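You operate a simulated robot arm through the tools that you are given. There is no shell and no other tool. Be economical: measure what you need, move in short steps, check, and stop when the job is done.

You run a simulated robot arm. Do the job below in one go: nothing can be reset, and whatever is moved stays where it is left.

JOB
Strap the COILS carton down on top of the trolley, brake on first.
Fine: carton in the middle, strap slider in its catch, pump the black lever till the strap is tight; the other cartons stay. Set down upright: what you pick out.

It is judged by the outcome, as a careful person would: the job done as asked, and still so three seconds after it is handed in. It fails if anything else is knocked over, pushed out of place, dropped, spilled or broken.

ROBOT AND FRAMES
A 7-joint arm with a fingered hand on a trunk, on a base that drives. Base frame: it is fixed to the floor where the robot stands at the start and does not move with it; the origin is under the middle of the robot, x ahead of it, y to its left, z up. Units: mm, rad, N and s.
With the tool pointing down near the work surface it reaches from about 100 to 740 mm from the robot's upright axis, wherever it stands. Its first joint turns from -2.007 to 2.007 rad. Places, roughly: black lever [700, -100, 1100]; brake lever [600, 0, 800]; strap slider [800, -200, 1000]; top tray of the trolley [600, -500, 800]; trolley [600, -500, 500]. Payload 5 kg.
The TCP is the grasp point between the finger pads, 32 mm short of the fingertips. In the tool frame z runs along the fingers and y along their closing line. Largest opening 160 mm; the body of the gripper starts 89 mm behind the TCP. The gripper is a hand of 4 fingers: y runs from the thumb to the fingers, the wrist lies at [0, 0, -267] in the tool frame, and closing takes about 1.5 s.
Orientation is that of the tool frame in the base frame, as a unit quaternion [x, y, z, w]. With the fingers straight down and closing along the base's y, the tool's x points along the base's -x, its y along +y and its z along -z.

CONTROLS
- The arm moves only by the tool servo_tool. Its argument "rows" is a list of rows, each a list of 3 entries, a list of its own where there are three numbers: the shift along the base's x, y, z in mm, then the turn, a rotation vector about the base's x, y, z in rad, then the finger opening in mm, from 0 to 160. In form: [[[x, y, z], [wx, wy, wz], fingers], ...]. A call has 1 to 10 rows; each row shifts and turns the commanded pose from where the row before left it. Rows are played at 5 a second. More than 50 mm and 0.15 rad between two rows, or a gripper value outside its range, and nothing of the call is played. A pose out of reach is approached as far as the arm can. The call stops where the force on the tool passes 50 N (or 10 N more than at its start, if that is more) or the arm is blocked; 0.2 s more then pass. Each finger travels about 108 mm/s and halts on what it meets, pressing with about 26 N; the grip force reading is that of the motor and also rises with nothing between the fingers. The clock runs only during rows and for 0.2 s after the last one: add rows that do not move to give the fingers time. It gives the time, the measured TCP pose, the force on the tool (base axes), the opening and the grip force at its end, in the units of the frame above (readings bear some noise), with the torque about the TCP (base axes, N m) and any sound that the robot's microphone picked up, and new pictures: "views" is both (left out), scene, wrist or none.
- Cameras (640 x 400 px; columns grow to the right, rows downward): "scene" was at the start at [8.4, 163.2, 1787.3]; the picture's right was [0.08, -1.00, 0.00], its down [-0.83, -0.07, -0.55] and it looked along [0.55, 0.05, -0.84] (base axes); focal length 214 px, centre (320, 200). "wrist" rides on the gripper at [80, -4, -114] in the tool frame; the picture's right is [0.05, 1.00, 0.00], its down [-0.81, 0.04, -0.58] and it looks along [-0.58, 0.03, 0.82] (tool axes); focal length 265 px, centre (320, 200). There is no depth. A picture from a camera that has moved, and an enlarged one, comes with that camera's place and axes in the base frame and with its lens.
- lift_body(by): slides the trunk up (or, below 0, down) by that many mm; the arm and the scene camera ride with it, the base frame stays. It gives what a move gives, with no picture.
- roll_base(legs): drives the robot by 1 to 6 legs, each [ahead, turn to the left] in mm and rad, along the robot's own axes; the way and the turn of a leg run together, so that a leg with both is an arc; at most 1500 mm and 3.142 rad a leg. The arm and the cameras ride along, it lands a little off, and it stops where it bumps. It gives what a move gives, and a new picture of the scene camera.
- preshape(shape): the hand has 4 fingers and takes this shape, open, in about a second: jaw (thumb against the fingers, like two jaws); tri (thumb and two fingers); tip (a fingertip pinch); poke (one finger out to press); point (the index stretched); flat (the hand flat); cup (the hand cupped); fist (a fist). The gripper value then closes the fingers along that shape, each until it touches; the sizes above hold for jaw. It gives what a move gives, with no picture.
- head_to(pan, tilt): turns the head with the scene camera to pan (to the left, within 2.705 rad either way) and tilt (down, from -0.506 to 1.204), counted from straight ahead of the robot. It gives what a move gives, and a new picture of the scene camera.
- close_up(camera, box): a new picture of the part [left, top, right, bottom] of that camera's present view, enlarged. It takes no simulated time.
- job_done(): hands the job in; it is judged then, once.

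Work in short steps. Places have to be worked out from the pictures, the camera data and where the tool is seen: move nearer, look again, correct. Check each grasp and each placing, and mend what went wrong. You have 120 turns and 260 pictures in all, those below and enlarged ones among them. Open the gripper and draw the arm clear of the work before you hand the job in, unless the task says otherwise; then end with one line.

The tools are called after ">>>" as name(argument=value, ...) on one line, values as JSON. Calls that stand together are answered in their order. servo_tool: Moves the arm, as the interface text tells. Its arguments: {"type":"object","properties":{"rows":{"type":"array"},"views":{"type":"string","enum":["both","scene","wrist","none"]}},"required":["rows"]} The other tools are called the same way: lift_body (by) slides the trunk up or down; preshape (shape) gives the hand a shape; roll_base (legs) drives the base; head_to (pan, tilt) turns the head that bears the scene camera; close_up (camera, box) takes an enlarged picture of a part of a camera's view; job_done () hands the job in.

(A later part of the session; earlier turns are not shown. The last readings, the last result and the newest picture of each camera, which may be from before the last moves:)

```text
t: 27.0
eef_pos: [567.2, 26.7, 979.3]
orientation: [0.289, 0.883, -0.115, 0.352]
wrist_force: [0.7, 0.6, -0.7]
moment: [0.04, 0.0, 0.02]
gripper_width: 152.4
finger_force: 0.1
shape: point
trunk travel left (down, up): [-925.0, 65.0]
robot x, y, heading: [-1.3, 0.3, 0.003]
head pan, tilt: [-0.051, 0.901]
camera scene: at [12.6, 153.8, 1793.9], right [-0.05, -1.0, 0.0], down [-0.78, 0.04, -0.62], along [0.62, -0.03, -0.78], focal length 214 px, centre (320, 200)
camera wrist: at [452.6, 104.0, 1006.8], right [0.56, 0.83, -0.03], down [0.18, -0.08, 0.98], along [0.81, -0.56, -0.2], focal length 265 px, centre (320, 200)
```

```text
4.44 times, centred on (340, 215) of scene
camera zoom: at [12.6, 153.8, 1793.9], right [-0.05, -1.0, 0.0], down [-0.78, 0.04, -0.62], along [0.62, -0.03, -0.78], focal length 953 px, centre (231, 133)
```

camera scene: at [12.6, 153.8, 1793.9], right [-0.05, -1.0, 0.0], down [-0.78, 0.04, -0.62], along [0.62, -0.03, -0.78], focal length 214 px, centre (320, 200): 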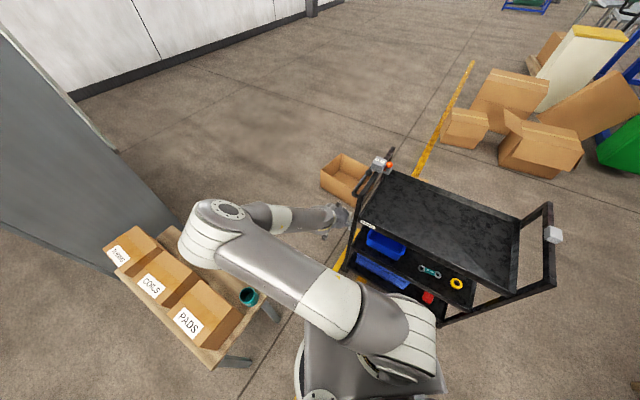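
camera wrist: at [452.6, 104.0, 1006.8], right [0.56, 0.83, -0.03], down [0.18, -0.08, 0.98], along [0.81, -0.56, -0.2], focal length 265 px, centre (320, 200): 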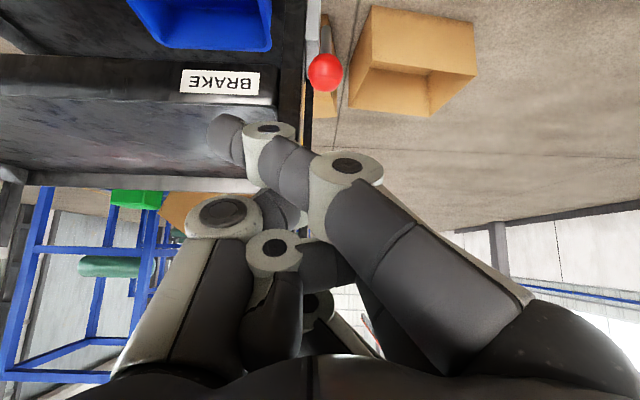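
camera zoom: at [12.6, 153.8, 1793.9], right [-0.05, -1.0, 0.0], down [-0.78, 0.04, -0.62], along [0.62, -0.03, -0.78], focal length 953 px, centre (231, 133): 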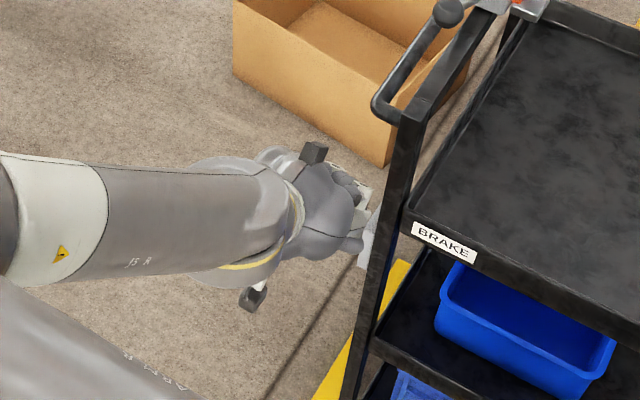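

The pointed index crosses inward, which is no good. Instead I take the jaw shape and roll the hand −90° about its own axis, so thumb (far-top) and fingers (near-low) straddle the ball along its swing direction.

>>> preshape(shape="jaw")

>>> servo_tool(rows=[[[0, 0, 0], [-0.073, 0.0534, 0.0948], 120], [[0, 0, 0], [-0.073, 0.0534, 0.0948], 120], [[0, 0, 0], [-0.073, 0.0534, 0.0948], 120], [[0, 0, 0], [-0.073, 0.0534, 0.0948], 120], [[0, 0, 0], [-0.073, 0.0534, 0.0948], 120], [[0, 0, 0], [-0.073, 0.0534, 0.0948], 120]], views="none")

>>> servo_tool(rows=[[[0, 0, 0], [-0.073, 0.0534, 0.0948], 120], [[0, 0, 0], [-0.073, 0.0534, 0.0948], 120], [[0, 0, 0], [-0.073, 0.0534, 0.0948], 120], [[0, 0, 0], [-0.073, 0.0534, 0.0948], 120], [[0, 0, 0], [-0.073, 0.0534, 0.0948], 120], [[0, 0, 0], [-0.073, 0.0534, 0.0948], 120]])

```text
t: 27.9
eef_pos: [566.1, 26.0, 979.9]
orientation: [0.29, 0.883, -0.115, 0.352]
wrist_force: [0.4, -0.9, -0.1]
moment: [-0.02, 0.0, 0.01]
gripper_width: 159.9
finger_force: 0.1
shape: jaw
trunk travel left (down, up): [-925.0, 65.0]
robot x, y, heading: [-3.2, 3.2, 0.006]
head pan, tilt: [-0.051, 0.901]
```

```text
t: 29.3
eef_pos: [566.9, 27.3, 980.2]
orientation: [-0.07, 0.926, -0.242, 0.281]
wrist_force: [0.2, 0.1, 0.9]
moment: [0.01, 0.01, -0.01]
gripper_width: 120.2
finger_force: 0.0
shape: jaw
trunk travel left (down, up): [-925.0, 65.0]
robot x, y, heading: [2.0, 1.8, 0.005]
head pan, tilt: [-0.051, 0.901]
```

```text
t: 30.7
eef_pos: [567.0, 28.0, 979.4]
orientation: [-0.419, 0.828, -0.332, 0.167]
wrist_force: [0.0, -0.7, -0.1]
moment: [-0.02, -0.05, 0.02]
gripper_width: 120.3
finger_force: 0.0
shape: jaw
trunk travel left (down, up): [-925.0, 65.0]
robot x, y, heading: [-2.2, -1.8, -0.001]
head pan, tilt: [-0.051, 0.901]
camera scene: at [12.5, 154.0, 1793.9], right [-0.05, -1.0, 0.0], down [-0.78, 0.04, -0.62], along [0.62, -0.03, -0.78], focal length 214 px, centre (320, 200)
camera wrist: at [457.7, 8.0, 1065.4], right [-0.61, 0.38, -0.69], down [0.14, 0.91, 0.39], along [0.78, 0.14, -0.61], focal length 265 px, centre (320, 200)
```

scene: 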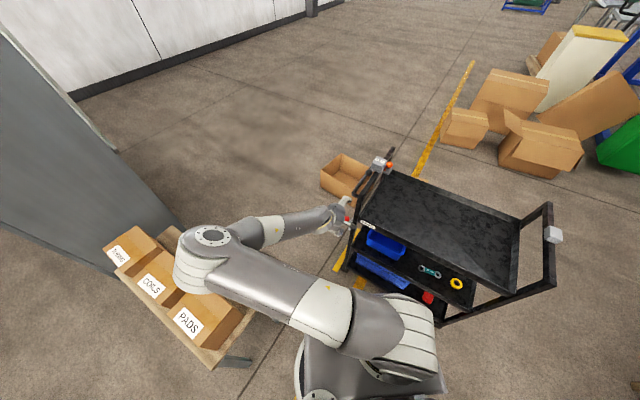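
wrist: 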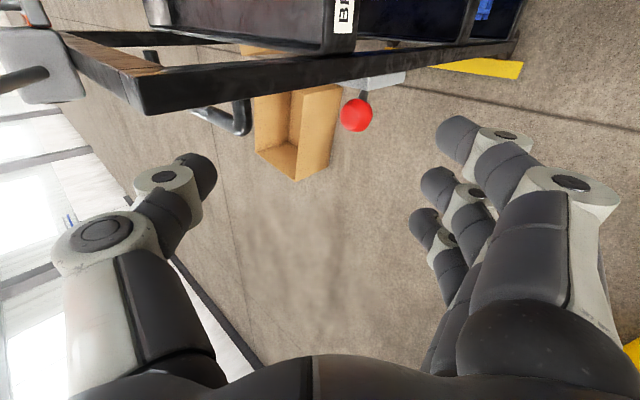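

The view is clear: the ball lies at tool (2, 36, 147). I shift 36 mm sideways and advance 95 mm along the fingers.

>>> servo_tool(rows=[[[-21, 15, -25], [0, 0, 0], 100], [[17.5, -13, -23], [0, 0, 0], 100], [[17.5, -13, -23], [0, 0, 0], 100], [[17.5, -13, -23], [0, 0, 0], 100]], views="wrist")

```text
t: 31.7
eef_pos: [600.6, 3.1, 885.2]
orientation: [-0.418, 0.829, -0.332, 0.168]
wrist_force: [-0.7, -0.1, 0.7]
moment: [-0.01, -0.01, -0.03]
gripper_width: 100.6
finger_force: 0.0
shape: jaw
trunk travel left (down, up): [-925.0, 65.0]
robot x, y, heading: [-1.9, 3.2, 0.001]
head pan, tilt: [-0.051, 0.901]
camera wrist: at [490.8, -16.5, 970.6], right [-0.61, 0.39, -0.69], down [0.14, 0.91, 0.39], along [0.78, 0.14, -0.61], focal length 265 px, centre (320, 200)
```

wrist: 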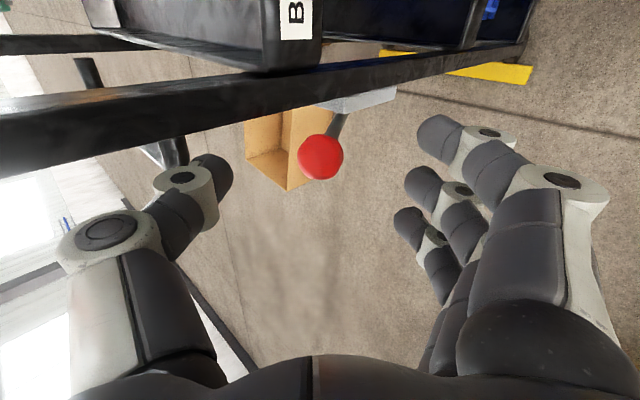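

The ball is centred between thumb and fingers. I advance the remaining 45 mm and close.

>>> servo_tool(rows=[[[12, -9, -16], [0, 0, 0], 100], [[12, -9, -16], [0, 0, 0], 90], [[0, 0, 0], [0, 0, 0], 40], [[0, 0, 0], [0, 0, 0], 20], [[0, 0, 0], [0, 0, 0], 20]], views="wrist")

```text
t: 32.9
eef_pos: [622.7, -17.4, 856.4]
orientation: [-0.419, 0.828, -0.333, 0.167]
wrist_force: [0.9, -1.4, 0.2]
moment: [0.02, 0.1, 0.02]
gripper_width: 8.1
finger_force: 22.9
shape: jaw
trunk travel left (down, up): [-925.0, 65.0]
robot x, y, heading: [-0.5, 0.2, 0.005]
head pan, tilt: [-0.051, 0.901]
camera wrist: at [513.2, -36.6, 941.0], right [-0.61, 0.39, -0.69], down [0.14, 0.91, 0.39], along [0.78, 0.14, -0.61], focal length 265 px, centre (320, 200)
```

wrist: 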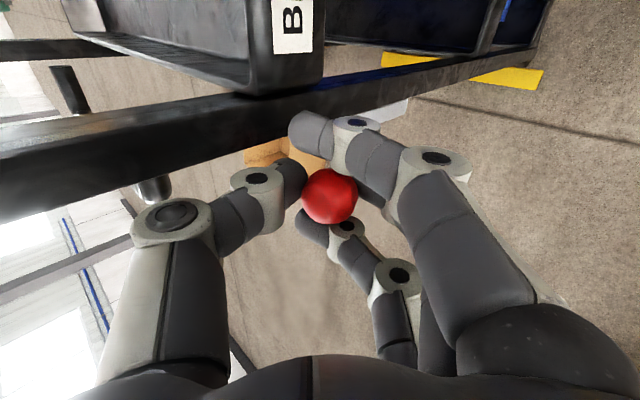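

The ball is caged between thumb and fingers. I pull it a little along its arc, towards me and down.

>>> servo_tool(rows=[[[-7, 5, -7], [0, 0, 0], 15], [[-7, 5, -7], [0, 0, 0], 15], [[-7, 4.5, -8], [0, 0, 0], 15]], views="wrist")

```text
t: 33.7
eef_pos: [601.1, -2.4, 833.7]
orientation: [-0.418, 0.828, -0.332, 0.168]
wrist_force: [1.8, -1.9, -3.8]
moment: [-0.08, -0.05, -0.03]
gripper_width: 16.0
finger_force: 0.2
shape: jaw
trunk travel left (down, up): [-925.0, 65.0]
robot x, y, heading: [1.4, 0.3, 0.003]
head pan, tilt: [-0.051, 0.901]
camera wrist: at [491.8, -22.0, 917.4], right [-0.61, 0.39, -0.69], down [0.14, 0.91, 0.39], along [0.78, 0.14, -0.61], focal length 265 px, centre (320, 200)
```

wrist: 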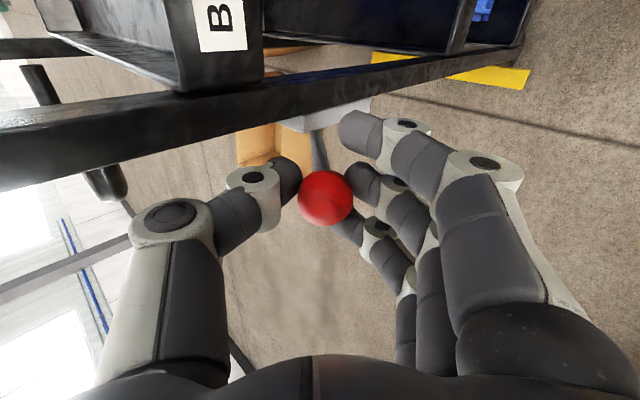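

The lever follows with almost no force. I go on along the arc in small steps, watching the force.

>>> servo_tool(rows=[[[-9.4, 6.6, -13.7], [0, 0, 0], 5], [[-7.8, 5.4, -15.2], [0, 0, 0], 5], [[-6, 4.2, -16.4], [0, 0, 0], 5]], views="wrist")

```text
t: 34.5
eef_pos: [580.4, 12.6, 785.9]
orientation: [-0.417, 0.829, -0.333, 0.168]
wrist_force: [26.7, -11.3, -5.0]
moment: [-0.62, -0.74, -0.04]
gripper_width: 3.8
finger_force: 25.9
shape: jaw
trunk travel left (down, up): [-925.0, 65.0]
robot x, y, heading: [0.7, -1.1, 0.005]
head pan, tilt: [-0.051, 0.901]
camera wrist: at [469.8, -7.1, 871.3], right [-0.61, 0.39, -0.69], down [0.14, 0.91, 0.39], along [0.78, 0.14, -0.61], focal length 265 px, centre (320, 200)
```

wrist: 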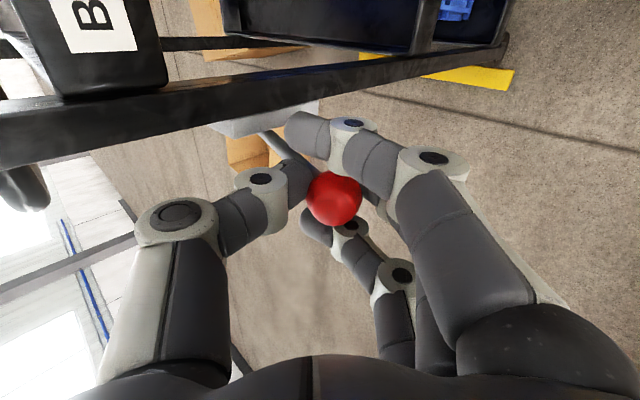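

The pull is nearly all along the lever (29 N towards the pivot), so my arc is a bit wide. I ease in towards the pivot and go on downwards.

>>> servo_tool(rows=[[[5, -3.5, -6], [0, 0, 0], 5], [[3, -2, -10], [0, 0, 0], 5], [[3, -2, -10], [0, 0, 0], 5]], views="wrist")

```text
t: 35.3
eef_pos: [588.1, 17.0, 766.2]
orientation: [-0.416, 0.83, -0.327, 0.175]
wrist_force: [-11.8, -17.2, 3.0]
moment: [-0.84, -0.24, -0.1]
gripper_width: 4.1
finger_force: 25.5
shape: jaw
trunk travel left (down, up): [-925.0, 65.0]
robot x, y, heading: [-0.2, -2.3, -0.002]
head pan, tilt: [-0.051, 0.901]
camera wrist: at [478.0, -4.1, 849.8], right [-0.61, 0.4, -0.69], down [0.13, 0.91, 0.4], along [0.78, 0.15, -0.6], focal length 265 px, centre (320, 200)
```

wrist: 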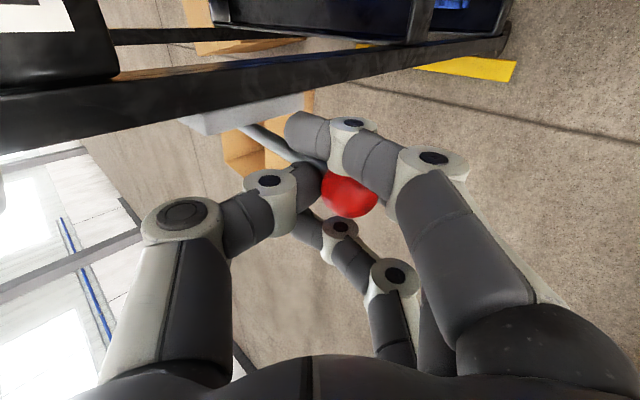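

The ball is slipping lower in the grip and a side force builds. I open, and look at where the lever stays.

>>> servo_tool(rows=[[[0, 0, 0], [0, 0, 0], 60], [[0, 0, 0], [0, 0, 0], 110], [[-14, 10, 18], [0, 0, 0], 110], [[-14, 10, 18], [0, 0, 0], 110], [[-14, 10, 18], [0, 0, 0], 110]], views="both")

>>> close_up(camera="wrist", box=[200, 60, 400, 220])

```text
t: 36.5
eef_pos: [542.1, 37.2, 813.1]
orientation: [-0.418, 0.828, -0.333, 0.168]
wrist_force: [0.7, -0.7, -0.2]
moment: [-0.02, 0.0, 0.01]
gripper_width: 109.7
finger_force: 0.0
shape: jaw
trunk travel left (down, up): [-925.0, 65.0]
robot x, y, heading: [0.0, 1.4, 0.005]
head pan, tilt: [-0.051, 0.901]
camera scene: at [11.6, 153.7, 1793.8], right [-0.05, -1.0, 0.0], down [-0.78, 0.04, -0.62], along [0.62, -0.03, -0.78], focal length 214 px, centre (320, 200)
camera wrist: at [433.2, 17.2, 898.8], right [-0.61, 0.39, -0.69], down [0.14, 0.91, 0.39], along [0.78, 0.14, -0.61], focal length 265 px, centre (320, 200)
```

scene: 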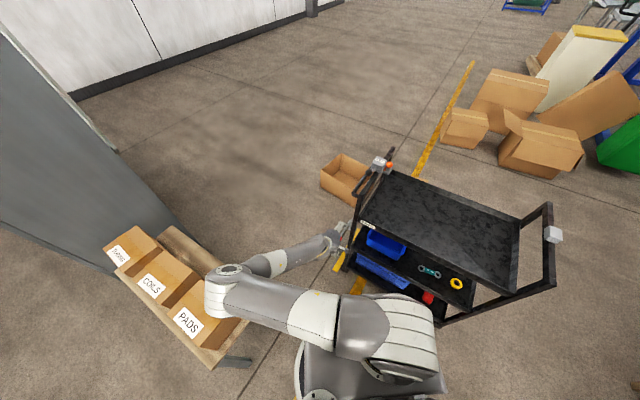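
wrist: 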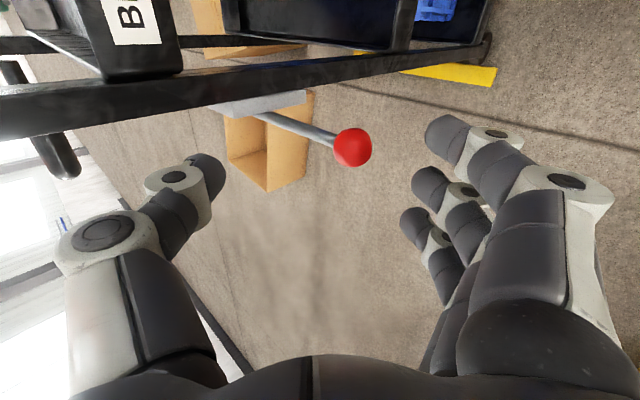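

```text
2.50 times, centred on (300, 140) of wrist
camera zoom: at [433.2, 17.2, 898.8], right [-0.61, 0.39, -0.69], down [0.14, 0.91, 0.39], along [0.78, 0.14, -0.61], focal length 664 px, centre (370, 350)
```

zoom: 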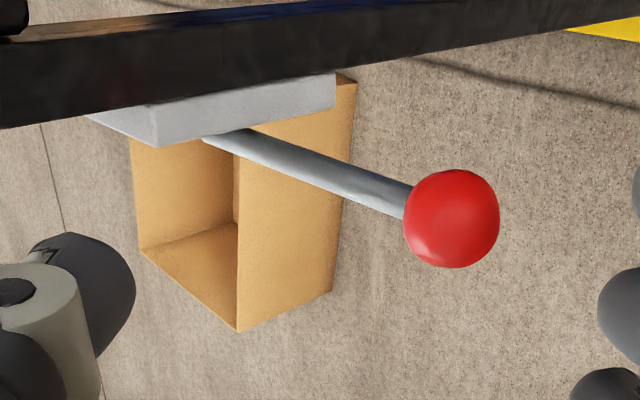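

The lever stays put, now about 7° below level: ball near (585,19,727). I regrip it and push a little further down to find the stop.

>>> servo_tool(rows=[[[-8.5, 20, -18], [0, 0, 0], 100], [[16, -12, -21], [0, 0, 0], 100], [[17, -12, -22], [0, 0, 0], 100], [[14, -10, -18], [0, 0, 0], 90], [[0, 0, 0], [0, 0, 0], 30], [[0, 0, 0], [0, 0, 0], 15], [[0, 0, 0], [0, 0, 0], 15]], views="wrist")

>>> servo_tool(rows=[[[1, -0.7, -8], [0, 0, 0], 10], [[2, -1.4, -8], [0, 0, 0], 10], [[2, -1.4, -8], [0, 0, 0], 10]], views="wrist")

```text
t: 38.3
eef_pos: [590.5, 75.9, 746.4]
orientation: [-0.427, 0.828, -0.31, 0.192]
wrist_force: [-0.2, 0.8, -1.3]
moment: [0.0, 0.0, -0.03]
gripper_width: 15.4
finger_force: 0.0
shape: jaw
trunk travel left (down, up): [-925.0, 65.0]
robot x, y, heading: [-1.3, -0.9, 0.01]
head pan, tilt: [-0.051, 0.901]
stopped in row 7: the arm was blocked; the commanded pose is now the measured one
camera wrist: at [481.2, 47.2, 829.1], right [-0.62, 0.4, -0.68], down [0.1, 0.89, 0.44], along [0.78, 0.2, -0.59], focal length 265 px, centre (320, 200)
```

wrist: 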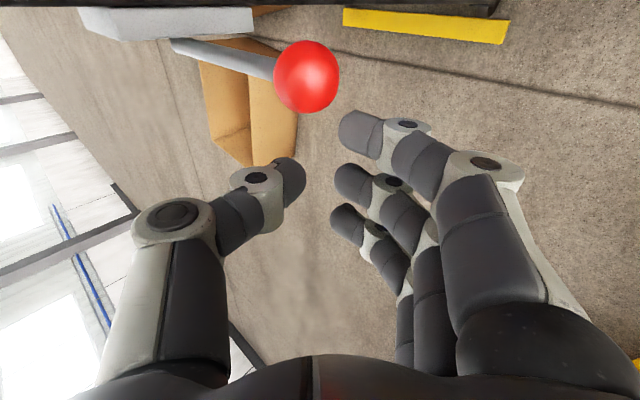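

```text
t: 39.3
eef_pos: [605.2, 112.8, 737.5]
orientation: [-0.427, 0.83, -0.289, 0.213]
wrist_force: [-0.8, 0.9, 0.9]
moment: [0.01, 0.01, 0.01]
gripper_width: 10.6
finger_force: 0.0
shape: jaw
trunk travel left (down, up): [-925.0, 65.0]
robot x, y, heading: [-0.3, -1.5, 0.002]
head pan, tilt: [-0.051, 0.901]
stopped in row 3: the arm was blocked; the commanded pose is now the measured one
camera wrist: at [494.1, 78.5, 816.0], right [-0.61, 0.42, -0.67], down [0.07, 0.87, 0.49], along [0.79, 0.25, -0.56], focal length 265 px, centre (320, 200)
```

wrist: 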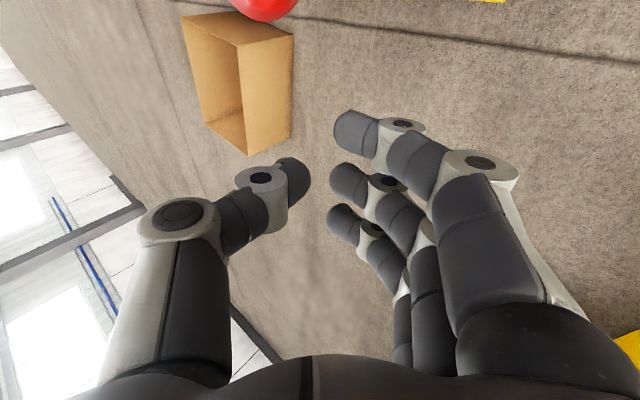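

The hand drifted outwards with no contact: the arm is at its limit that low. I rise back to the earlier good pose and then lower the trunk instead.

>>> servo_tool(rows=[[[-20, 0, 40], [-0.018, 0.006, -0.009], 60], [[-20, -10, 40], [-0.018, 0.006, -0.009], 100], [[-5, -15, 40], [-0.018, 0.006, -0.009], 110], [[0, -20, 40], [-0.018, 0.006, -0.009], 110], [[0, -20, 40], [-0.018, 0.006, -0.009], 110], [[0, -20, 40], [-0.018, 0.006, -0.009], 110]], views="none")

>>> lift_body(by=-170)

>>> servo_tool(rows=[[[0, 0, 0], [0, 0, 0], 110]], views="both")

```text
t: 40.7
eef_pos: [559.1, 26.3, 979.9]
orientation: [-0.42, 0.828, -0.333, 0.165]
wrist_force: [-0.5, -0.2, 0.2]
moment: [0.01, 0.01, 0.0]
gripper_width: 109.7
finger_force: 0.0
shape: jaw
trunk travel left (down, up): [-925.0, 65.0]
robot x, y, heading: [1.4, 0.3, 0.007]
head pan, tilt: [-0.051, 0.901]
```

```text
t: 42.6
eef_pos: [560.2, 27.1, 808.7]
orientation: [-0.42, 0.828, -0.333, 0.165]
wrist_force: [-0.7, 0.2, 0.8]
moment: [-0.01, -0.01, 0.0]
gripper_width: 109.5
finger_force: 0.1
shape: jaw
trunk travel left (down, up): [-755.0, 235.0]
robot x, y, heading: [-2.2, -0.2, 0.01]
head pan, tilt: [-0.051, 0.901]
```

```text
t: 43.0
eef_pos: [559.7, 28.0, 808.3]
orientation: [-0.42, 0.828, -0.333, 0.165]
wrist_force: [-0.1, 0.2, 0.0]
moment: [-0.02, -0.04, -0.01]
gripper_width: 110.0
finger_force: 0.1
shape: jaw
trunk travel left (down, up): [-755.0, 235.0]
robot x, y, heading: [0.5, -1.1, 0.002]
head pan, tilt: [-0.051, 0.901]
camera scene: at [12.5, 153.7, 1623.9], right [-0.05, -1.0, 0.0], down [-0.78, 0.04, -0.62], along [0.62, -0.03, -0.78], focal length 214 px, centre (320, 200)
camera wrist: at [450.5, 7.6, 894.2], right [-0.62, 0.38, -0.69], down [0.14, 0.91, 0.38], along [0.78, 0.14, -0.62], focal length 265 px, centre (320, 200)
```

scene: 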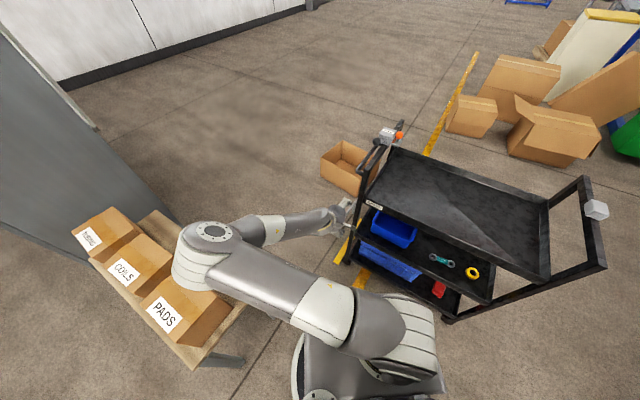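
wrist: 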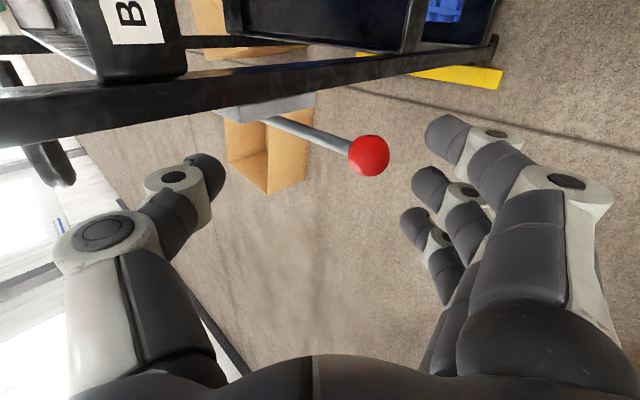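

With the trunk lower the same view is reached comfortably. Ball at tool (-8, 39, 78): I shift, advance and grip it.

>>> servo_tool(rows=[[[-18, 22, -27], [0, 0, 0], 100], [[20, -15, -27], [0, 0, 0], 100], [[21, -15, -27], [0, 0, 0], 95], [[0, 0, 0], [0, 0, 0], 30], [[0, 0, 0], [0, 0, 0], 15], [[0, 0, 0], [0, 0, 0], 15]], views="wrist")

```text
t: 44.4
eef_pos: [580.6, 15.9, 730.4]
orientation: [-0.417, 0.827, -0.337, 0.168]
wrist_force: [3.2, -2.1, 38.6]
moment: [-1.03, -1.61, 0.01]
gripper_width: 39.3
finger_force: 0.0
shape: jaw
trunk travel left (down, up): [-755.0, 235.0]
robot x, y, heading: [1.8, 0.7, 0.004]
head pan, tilt: [-0.051, 0.901]
camera wrist: at [471.0, -3.1, 815.5], right [-0.61, 0.38, -0.69], down [0.14, 0.91, 0.38], along [0.78, 0.14, -0.61], focal length 265 px, centre (320, 200)
```

wrist: 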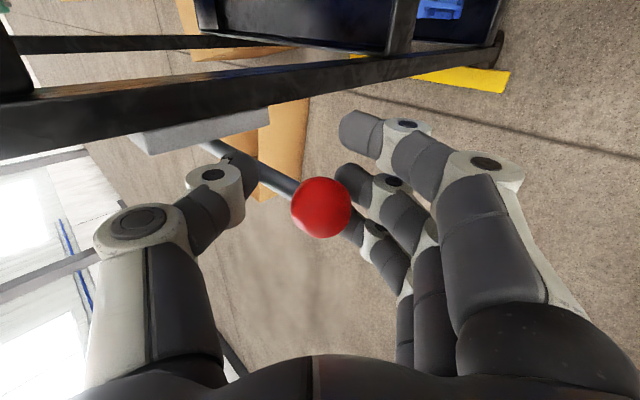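

The thumb rests on the stem with 38 N and the ball did not go lower than before, so the lever is at its bottom stop: brake on. I open and withdraw the hand up and towards me.

>>> servo_tool(rows=[[[0, 0, 10], [0, 0, 0], 110], [[0, 0, 0], [0, 0, 0], 140], [[-24, 17, 32], [0, 0, 0], 140], [[-24, 17, 32], [0, 0, 0], 140], [[-24, 17, 32], [0, 0, 0], 140], [[-10, 7, 40], [0, 0, 0], 140]], views="wrist")

>>> close_up(camera="wrist", box=[200, 40, 420, 200])

```text
t: 45.8
eef_pos: [503.1, 76.7, 874.3]
orientation: [-0.42, 0.828, -0.333, 0.165]
wrist_force: [-1.1, -0.5, 0.2]
moment: [0.0, 0.03, -0.03]
gripper_width: 139.9
finger_force: 0.1
shape: jaw
trunk travel left (down, up): [-755.0, 235.0]
robot x, y, heading: [-1.7, -3.0, -0.001]
head pan, tilt: [-0.051, 0.901]
camera wrist: at [393.1, 57.8, 959.9], right [-0.61, 0.38, -0.69], down [0.14, 0.91, 0.38], along [0.78, 0.14, -0.62], focal length 265 px, centre (320, 200)
```

wrist: 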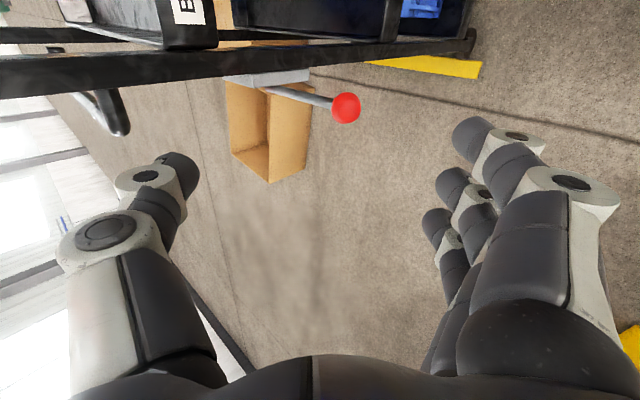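

```text
2.50 times, centred on (310, 120) of wrist
camera zoom: at [393.1, 57.8, 959.9], right [-0.61, 0.38, -0.69], down [0.14, 0.91, 0.38], along [0.78, 0.14, -0.62], focal length 664 px, centre (345, 400)
```

zoom: 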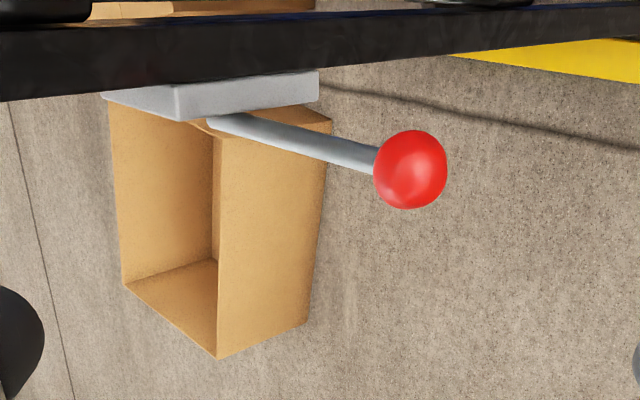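

The brake lever is clearly down at its stop. Now I set the hand pointing down again and turn the head to the cartons on the bench.

>>> servo_tool(rows=[[[-10, 5, 25], [0.076, 0.109, 0], 140], [[-10, 5, 25], [0.076, 0.109, 0], 140], [[-10, 5, 25], [0.076, 0.109, 0], 140], [[-10, 5, 25], [0.076, 0.109, 0], 140], [[-10, 5, 25], [0.076, 0.109, 0], 140], [[0, 0, 25], [0.07, 0.1, 0], 140]], views="none")

>>> head_to(pan=0.9, tilt=0.85)

>>> close_up(camera="scene", box=[160, 100, 480, 400])

```text
t: 47.2
eef_pos: [451.7, 103.5, 1025.1]
orientation: [-0.457, 0.889, 0.007, -0.017]
wrist_force: [-0.3, 0.3, -0.4]
moment: [-0.01, 0.01, 0.0]
gripper_width: 139.6
finger_force: 0.0
shape: jaw
trunk travel left (down, up): [-755.0, 235.0]
robot x, y, heading: [-3.7, 1.2, 0.007]
head pan, tilt: [-0.051, 0.901]
```

```text
t: 48.5
eef_pos: [451.1, 102.2, 1023.5]
orientation: [-0.456, 0.89, 0.005, -0.016]
wrist_force: [0.1, 0.2, 1.9]
moment: [0.01, -0.01, 0.0]
gripper_width: 139.8
finger_force: 0.0
shape: jaw
trunk travel left (down, up): [-755.0, 235.0]
robot x, y, heading: [-4.4, -2.1, 0.005]
head pan, tilt: [0.901, 0.85]
camera scene: at [-14.4, 218.5, 1627.8], right [0.79, -0.62, 0.0], down [-0.47, -0.59, -0.66], along [0.41, 0.52, -0.75], focal length 214 px, centre (320, 200)
```

scene: 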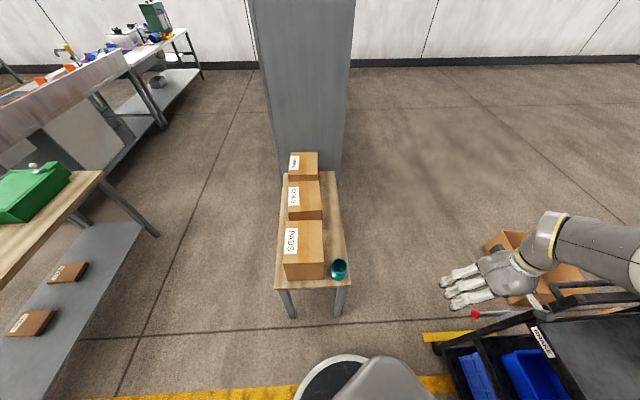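

```text
1.33 times, centred on (320, 250) of scene
camera zoom: at [-14.4, 218.5, 1627.8], right [0.79, -0.62, 0.0], down [-0.47, -0.59, -0.66], along [0.41, 0.52, -0.75], focal length 286 px, centre (320, 133)
```

zoom: 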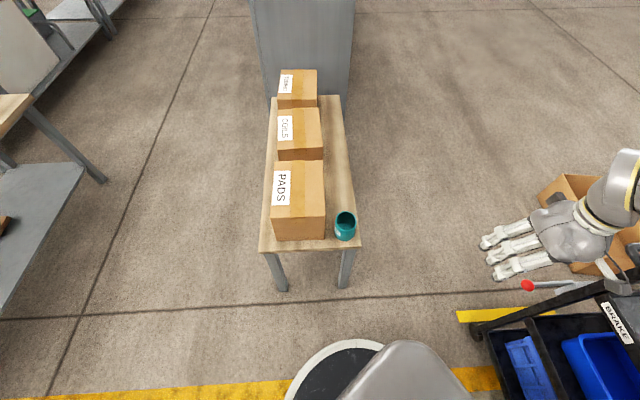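

The bench runs radially along about (0.57,0.82), with PADS near, COILS in the middle and TUBING far; COILS is about 960 mm off. I enlarge to size the carton.

>>> close_up(camera="scene", box=[265, 145, 365, 300])

>>> close_up(camera="scene", box=[270, 145, 350, 215])

```text
2.58 times, centred on (315, 222) of scene
camera zoom: at [-14.4, 218.5, 1627.8], right [0.79, -0.62, 0.0], down [-0.47, -0.59, -0.66], along [0.41, 0.52, -0.75], focal length 554 px, centre (333, 142)
```

zoom: 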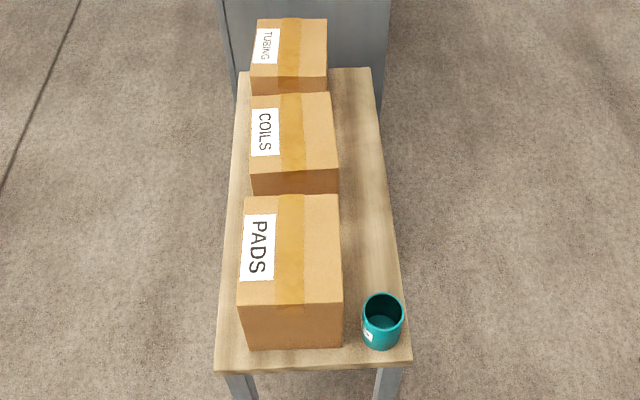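

```text
5.71 times, centred on (310, 180) of scene
camera zoom: at [-14.4, 218.5, 1627.8], right [0.79, -0.62, 0.0], down [-0.47, -0.59, -0.66], along [0.41, 0.52, -0.75], focal length 1226 px, centre (377, 314)
```

zoom: 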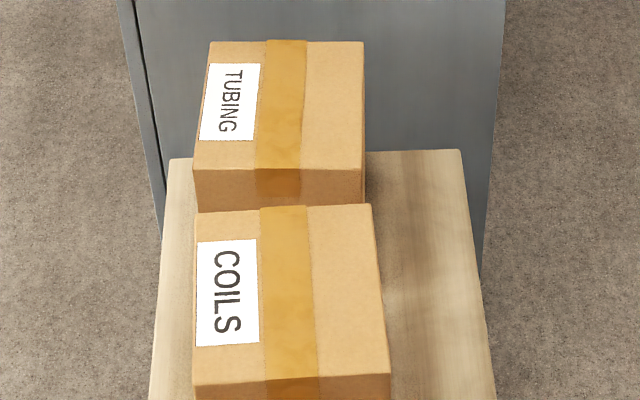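

PADS measures about 170 wide and 180 high on my estimate; the gap between bench corner and trolley (~560 mm) is too narrow for the base (~600 mm), so I must reach COILS from the bench's left side. I check what stands behind-left of me.

>>> head_to(pan=2.2, tilt=0.8)

>>> head_to(pan=1.4, tilt=0.8)

```text
t: 49.9
eef_pos: [450.5, 102.0, 1023.5]
orientation: [-0.457, 0.889, 0.005, -0.015]
wrist_force: [-0.2, 0.8, 0.3]
moment: [0.0, 0.02, -0.01]
gripper_width: 139.6
finger_force: 0.1
shape: jaw
trunk travel left (down, up): [-755.0, 235.0]
robot x, y, heading: [-0.0, -0.7, 0.001]
head pan, tilt: [2.201, 0.799]
camera scene: at [-110.6, 222.2, 1631.8], right [0.81, 0.59, 0.0], down [0.42, -0.58, -0.7], along [-0.41, 0.56, -0.72], focal length 214 px, centre (320, 200)
```

scene: 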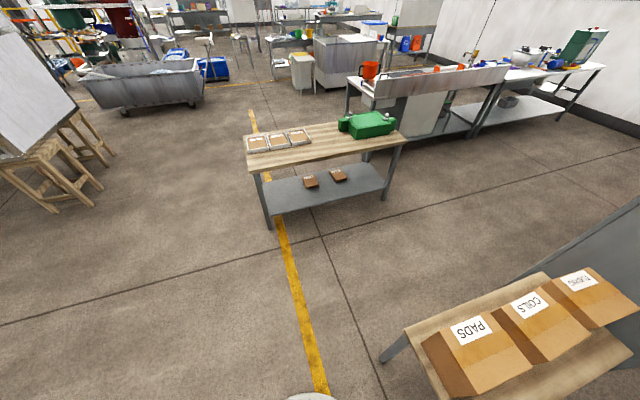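

```text
t: 51.1
eef_pos: [451.5, 101.5, 1023.4]
orientation: [-0.458, 0.889, 0.005, -0.015]
wrist_force: [-0.4, -0.3, 0.0]
moment: [0.01, 0.01, 0.04]
gripper_width: 139.8
finger_force: 0.1
shape: jaw
trunk travel left (down, up): [-755.0, 235.0]
robot x, y, heading: [0.1, -0.1, 0.003]
head pan, tilt: [1.4, 0.799]
camera scene: at [-49.5, 236.7, 1631.8], right [0.99, -0.17, 0.0], down [-0.12, -0.71, -0.7], along [0.12, 0.69, -0.72], focal length 214 px, centre (320, 200)
```

scene: 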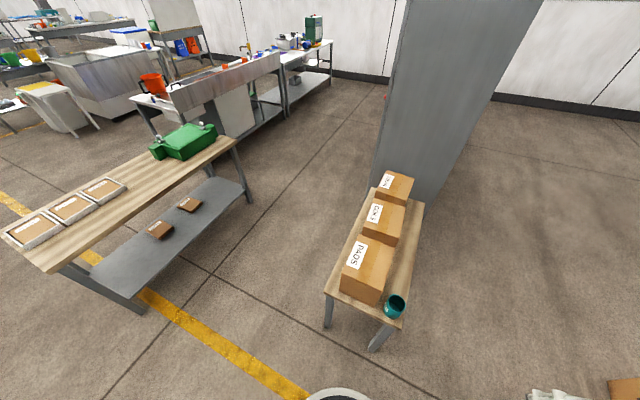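

The floor behind and left is clear. I drive: back 300, turn to face across, back 450, turn away from the cartons, then back up along the bench's left side.

>>> roll_base(legs=[[-300, 0], [0, -0.607], [-450, 0], [0, -1.57]])

```text
t: 61.0
eef_pos: [-865.1, -161.8, 1023.2]
orientation: [0.585, 0.811, 0.018, -0.001]
wrist_force: [-0.4, -0.1, 0.1]
moment: [-0.03, -0.01, -0.04]
gripper_width: 139.9
finger_force: 0.0
shape: jaw
trunk travel left (down, up): [-755.0, 235.0]
robot x, y, heading: [-682.9, 262.1, -2.192]
head pan, tilt: [1.4, 0.799]
camera scene: at [-466.7, 164.5, 1631.8], right [-0.71, -0.7, 0.0], down [-0.5, 0.51, -0.7], along [0.49, -0.5, -0.72], focal length 214 px, centre (320, 200)
```

scene: 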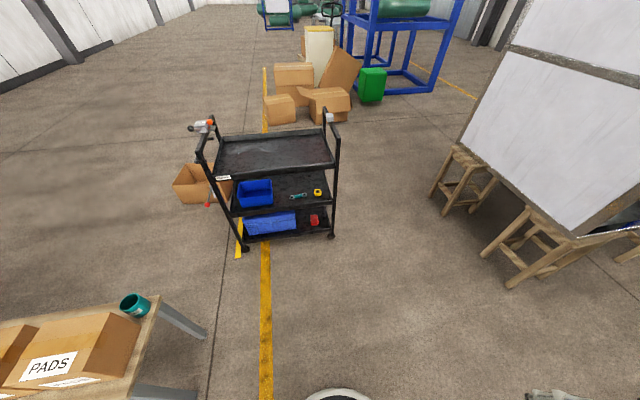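

Position is good (n≈-709). I back 1190 mm along the bench's left side and look at it.

>>> roll_base(legs=[[-1190, 0]])

```text
t: 67.2
eef_pos: [-151.6, 840.0, 1023.8]
orientation: [0.572, 0.82, 0.016, -0.003]
wrist_force: [0.1, 0.3, 0.2]
moment: [-0.02, -0.01, -0.01]
gripper_width: 139.7
finger_force: 0.1
shape: jaw
trunk travel left (down, up): [-755.0, 235.0]
robot x, y, heading: [17.9, 1273.5, -2.157]
head pan, tilt: [1.4, 0.799]
camera scene: at [237.3, 1179.4, 1631.8], right [-0.69, -0.72, 0.0], down [-0.52, 0.5, -0.7], along [0.5, -0.48, -0.72], focal length 214 px, centre (320, 200)
```

scene: 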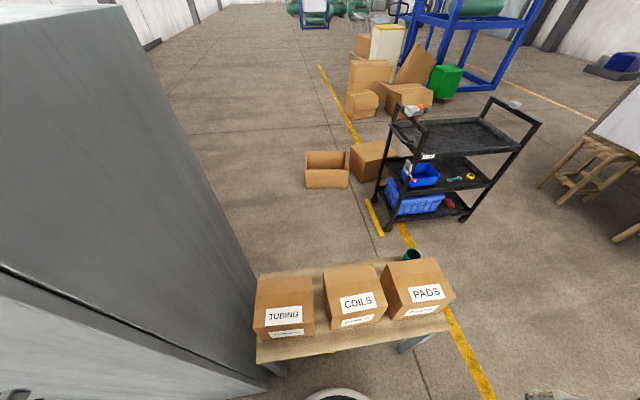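

COILS is right in front of the head now. I enlarge it for measuring.

>>> close_up(camera="scene", box=[240, 240, 460, 380])

```text
2.86 times, centred on (350, 310) of scene
camera zoom: at [237.3, 1179.4, 1631.8], right [-0.69, -0.72, 0.0], down [-0.52, 0.5, -0.7], along [0.5, -0.48, -0.72], focal length 613 px, centre (234, -114)
```

zoom: 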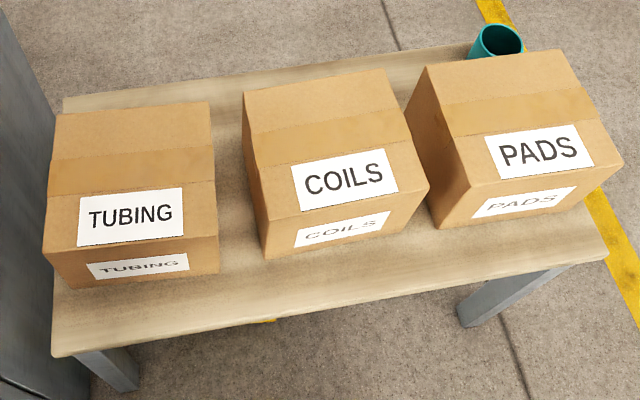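

The carton measures 0.255D by 0.197D by 0.21D, with D its top's depth below the camera. To fix D I raise the trunk 200 mm for parallax.

>>> lift_body(by=200)

>>> close_up(camera="scene", box=[240, 240, 460, 380])

```text
t: 69.4
eef_pos: [-151.4, 838.9, 1224.1]
orientation: [0.571, 0.821, 0.018, -0.001]
wrist_force: [0.3, 0.2, -0.2]
moment: [0.0, -0.02, 0.01]
gripper_width: 139.9
finger_force: 0.0
shape: jaw
trunk travel left (down, up): [-955.0, 35.0]
robot x, y, heading: [13.1, 1269.9, -2.163]
head pan, tilt: [1.4, 0.799]
```

```text
2.86 times, centred on (350, 310) of scene
camera zoom: at [237.2, 1179.1, 1831.8], right [-0.69, -0.72, 0.0], down [-0.52, 0.5, -0.7], along [0.5, -0.48, -0.72], focal length 613 px, centre (234, -114)
```

zoom: 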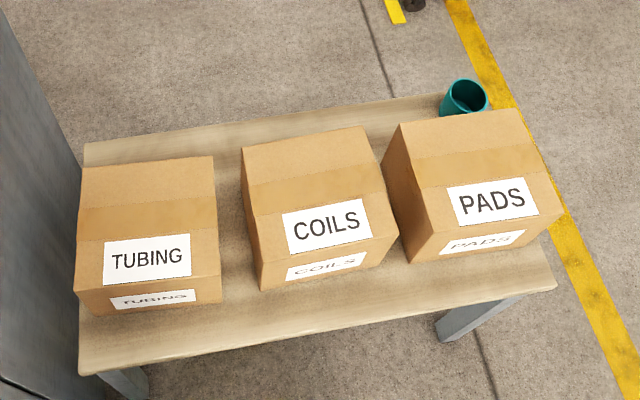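

The parallax gives the top at about z 790, carton ~215 x 165 x 176, centre near (383,855). I turn to face the bench and look with the wrist camera.

>>> roll_base(legs=[[0, 1.556]])

>>> servo_tool(rows=[[[0, 0, 0], [0, 0, 0], 160]], views="wrist")

```text
t: 73.6
eef_pos: [447.9, 1104.6, 1224.9]
orientation: [-0.177, 0.984, 0.01, -0.014]
wrist_force: [0.5, 0.1, 0.0]
moment: [0.0, -0.01, 0.02]
gripper_width: 139.9
finger_force: 0.0
shape: jaw
trunk travel left (down, up): [-955.0, 35.0]
robot x, y, heading: [15.5, 1272.3, -0.589]
head pan, tilt: [1.4, 0.799]
camera scene: at [108.5, 1494.8, 1831.8], right [0.72, -0.69, 0.0], down [-0.49, -0.52, -0.7], along [0.48, 0.5, -0.72], focal length 214 px, centre (320, 200)
```

scene: 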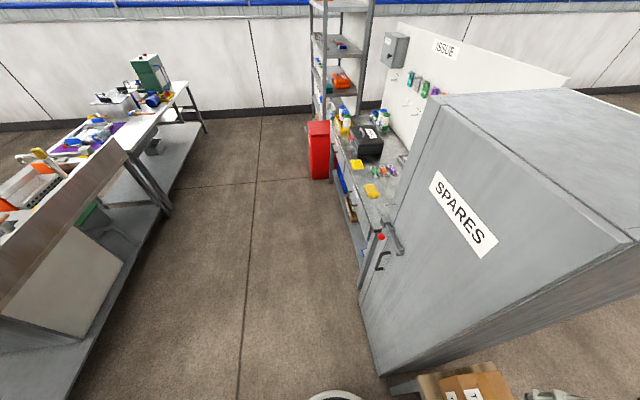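

```text
t: 74.0
eef_pos: [449.3, 1104.2, 1223.7]
orientation: [-0.176, 0.984, 0.01, -0.013]
wrist_force: [0.0, 0.0, 0.4]
moment: [-0.01, 0.02, 0.0]
gripper_width: 159.5
finger_force: 0.1
shape: jaw
trunk travel left (down, up): [-955.0, 35.0]
robot x, y, heading: [18.6, 1275.3, -0.59]
head pan, tilt: [1.4, 0.799]
camera wrist: at [377.3, 1070.6, 1339.2], right [-0.4, 0.92, 0.03], down [0.77, 0.31, 0.56], along [0.5, 0.24, -0.83], focal length 265 px, centre (320, 200)
```

wrist: 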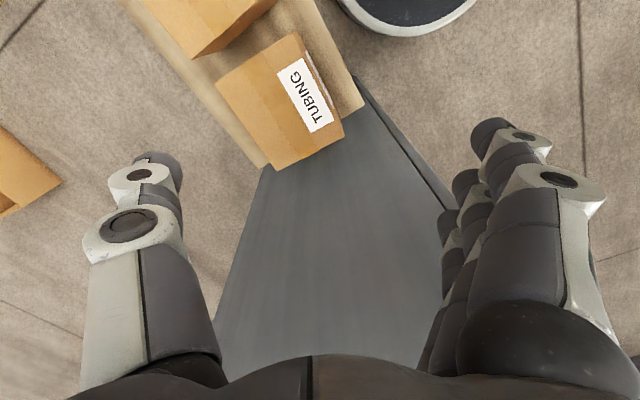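

I am near the SPARES cabinet, so I move straight to above COILS and turn the hand to close across the carton's shorter side.

>>> servo_tool(rows=[[[-11, -41, 0], [0, 0, 0.1], 160], [[-11, -41, 0], [0, 0, 0.1], 160], [[-11, -41, 0], [0, 0, 0.1], 160], [[-11, -42, 0], [0, 0, 0.1], 160], [[-11, -42, 0], [0, 0, 0.1], 160], [[-11, -42, 0], [0, 0, 0.11], 160]], views="wrist")

>>> head_to(pan=0.3, tilt=0.9)

```text
t: 75.6
eef_pos: [454.6, 956.7, 1220.2]
orientation: [-0.532, 0.847, 0.007, -0.02]
wrist_force: [0.2, 0.7, -0.2]
moment: [-0.05, -0.03, -0.01]
gripper_width: 159.8
finger_force: 0.0
shape: jaw
out of reach, approached as far as the arm can: row 6
trunk travel left (down, up): [-955.0, 35.0]
robot x, y, heading: [18.5, 1269.3, -0.59]
head pan, tilt: [1.4, 0.799]
stopped in row 6: the arm was blocked; the commanded pose is now the measured one
camera wrist: at [426.4, 882.7, 1336.7], right [-0.92, 0.39, 0.03], down [0.34, 0.76, 0.55], along [0.19, 0.52, -0.83], focal length 265 px, centre (320, 200)
```

wrist: 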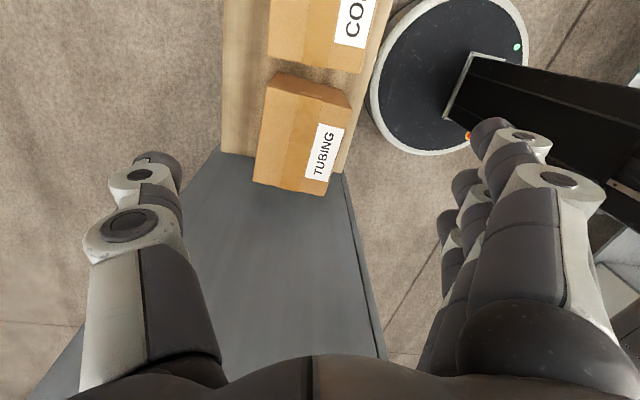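

```text
t: 77.0
eef_pos: [454.8, 953.8, 1219.1]
orientation: [-0.532, 0.847, 0.007, -0.021]
wrist_force: [1.0, 0.1, 0.2]
moment: [0.04, -0.02, 0.0]
gripper_width: 159.7
finger_force: 0.0
shape: jaw
trunk travel left (down, up): [-955.0, 35.0]
robot x, y, heading: [16.3, 1274.3, -0.587]
head pan, tilt: [0.3, 0.901]
camera scene: at [125.2, 1414.5, 1823.9], right [-0.28, -0.96, 0.0], down [-0.75, 0.22, -0.62], along [0.6, -0.18, -0.78], focal length 214 px, centre (320, 200)
```

scene: 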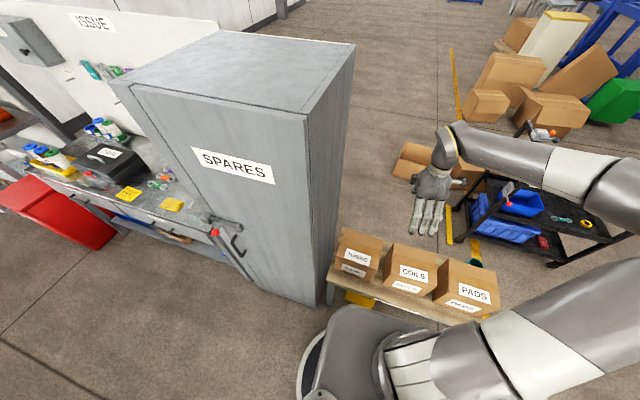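

The arm stalled there, probably from its present elbow posture. I turn the hand back the other way while moving towards COILS.

>>> servo_tool(rows=[[[-4, -5, 0], [0, 0, -0.14], 160], [[-4, -5, 0], [0, 0, -0.14], 160], [[-4, -5, 0], [0, 0, -0.14], 160], [[-4, -5, 0], [0, 0, -0.14], 160], [[-4, -5, 0], [0, 0, -0.14], 160], [[-8, -12, 0], [0, 0, -0.14], 160], [[-8, -12, 0], [0, 0, -0.14], 160], [[-8, -12, 0], [0, 0, -0.14], 160], [[-8, -12, 0], [0, 0, -0.14], 160], [[-8, -12, 0], [0, 0, -0.14], 160]], views="none")

>>> servo_tool(rows=[[[-4, -7, 0], [0, 0, -0.14], 160], [[-4, -7, 0], [0, 0, -0.14], 160], [[0, 0, 0], [0, 0, 0], 160]], views="both")

```text
t: 79.2
eef_pos: [395.8, 867.5, 1219.7]
orientation: [0.139, 0.99, 0.018, -0.011]
wrist_force: [0.0, -0.1, -0.3]
moment: [0.0, -0.04, 0.01]
gripper_width: 160.1
finger_force: 0.0
shape: jaw
trunk travel left (down, up): [-955.0, 35.0]
robot x, y, heading: [19.7, 1271.8, -0.587]
head pan, tilt: [0.3, 0.901]
```

```text
t: 80.0
eef_pos: [387.1, 854.1, 1221.4]
orientation: [0.276, 0.961, 0.02, -0.009]
wrist_force: [-0.3, -0.1, 0.0]
moment: [-0.02, 0.0, 0.0]
gripper_width: 160.0
finger_force: 0.0
shape: jaw
trunk travel left (down, up): [-955.0, 35.0]
robot x, y, heading: [17.1, 1271.7, -0.585]
head pan, tilt: [0.3, 0.901]
camera scene: at [124.9, 1414.3, 1823.9], right [-0.29, -0.96, 0.0], down [-0.75, 0.22, -0.62], along [0.6, -0.18, -0.78], focal length 214 px, centre (320, 200)
camera wrist: at [316.3, 888.3, 1336.0], right [0.49, 0.87, 0.04], down [0.72, -0.42, 0.56], along [0.5, -0.25, -0.83], focal length 265 px, centre (320, 200)
```

scene: 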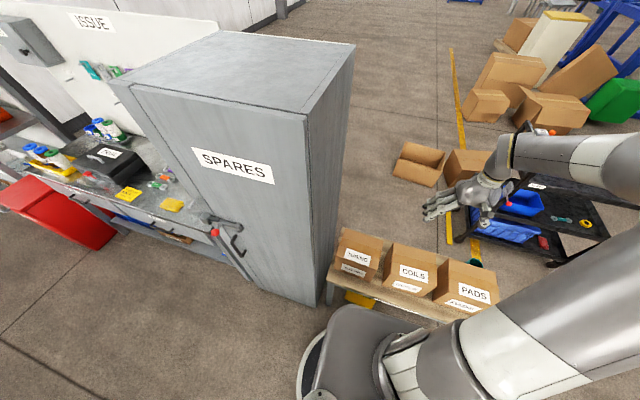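
wrist: 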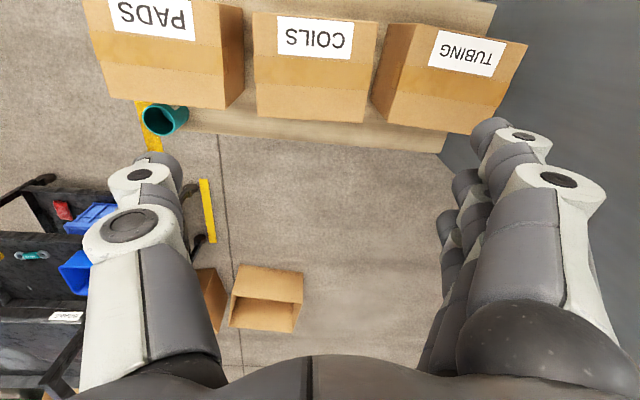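

From above I refine COILS: centre (388,855), top z ~805–835, about 207 x 160. I turn the hand so thumb and fingers straddle its short side and come lower to compare.

>>> servo_tool(rows=[[[0, 0, 0], [0, 0, -0.135], 160], [[0, 0, 0], [0, 0, -0.135], 160], [[0, 0, 0], [0, 0, -0.135], 160], [[0, 0, 0], [0, 0, -0.135], 160], [[0, 0, 0], [0, 0, -0.135], 160], [[0, 0, 0], [0, 0, -0.135], 160], [[0, 0, 0], [0, 0, -0.135], 160], [[0, 0, 0], [0, 0, -0.135], 160]], views="none")

>>> servo_tool(rows=[[[0, 0, -20], [-0.01, 0.01, -0.135], 160], [[0, 0, -40], [-0.01, 0.01, -0.135], 160], [[0, 0, -40], [0, 0, -0.135], 160], [[0, 0, -40], [0, 0, -0.135], 160], [[0, 0, -40], [0, 0, 0], 160], [[0, 0, -40], [0, 0, 0], 160]], views="both")

```text
t: 81.8
eef_pos: [386.3, 854.6, 1219.9]
orientation: [0.731, 0.682, 0.021, 0.003]
wrist_force: [-0.3, -0.4, 0.4]
moment: [-0.02, 0.01, 0.01]
gripper_width: 160.1
finger_force: 0.1
shape: jaw
trunk travel left (down, up): [-955.0, 35.0]
robot x, y, heading: [16.1, 1270.4, -0.592]
head pan, tilt: [0.3, 0.901]
```

```text
t: 83.2
eef_pos: [389.9, 853.8, 1001.5]
orientation: [0.886, 0.464, 0.007, 0.007]
wrist_force: [0.7, -1.3, 0.1]
moment: [0.0, 0.03, 0.0]
gripper_width: 159.7
finger_force: 0.0
shape: jaw
trunk travel left (down, up): [-955.0, 35.0]
robot x, y, heading: [17.9, 1272.3, -0.59]
head pan, tilt: [0.3, 0.901]
camera scene: at [126.1, 1413.0, 1824.0], right [-0.29, -0.96, 0.0], down [-0.75, 0.22, -0.62], along [0.59, -0.18, -0.78], focal length 214 px, centre (320, 200)
camera wrist: at [427.9, 923.2, 1113.6], right [0.85, -0.53, 0.02], down [-0.44, -0.69, 0.57], along [-0.29, -0.5, -0.82], focal length 265 px, centre (320, 200)
```

scene: 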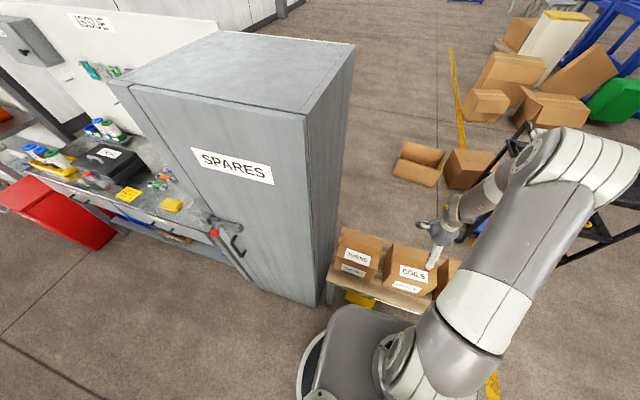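
wrist: 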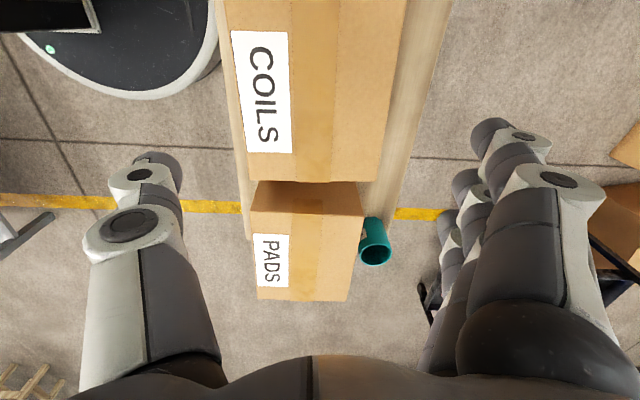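

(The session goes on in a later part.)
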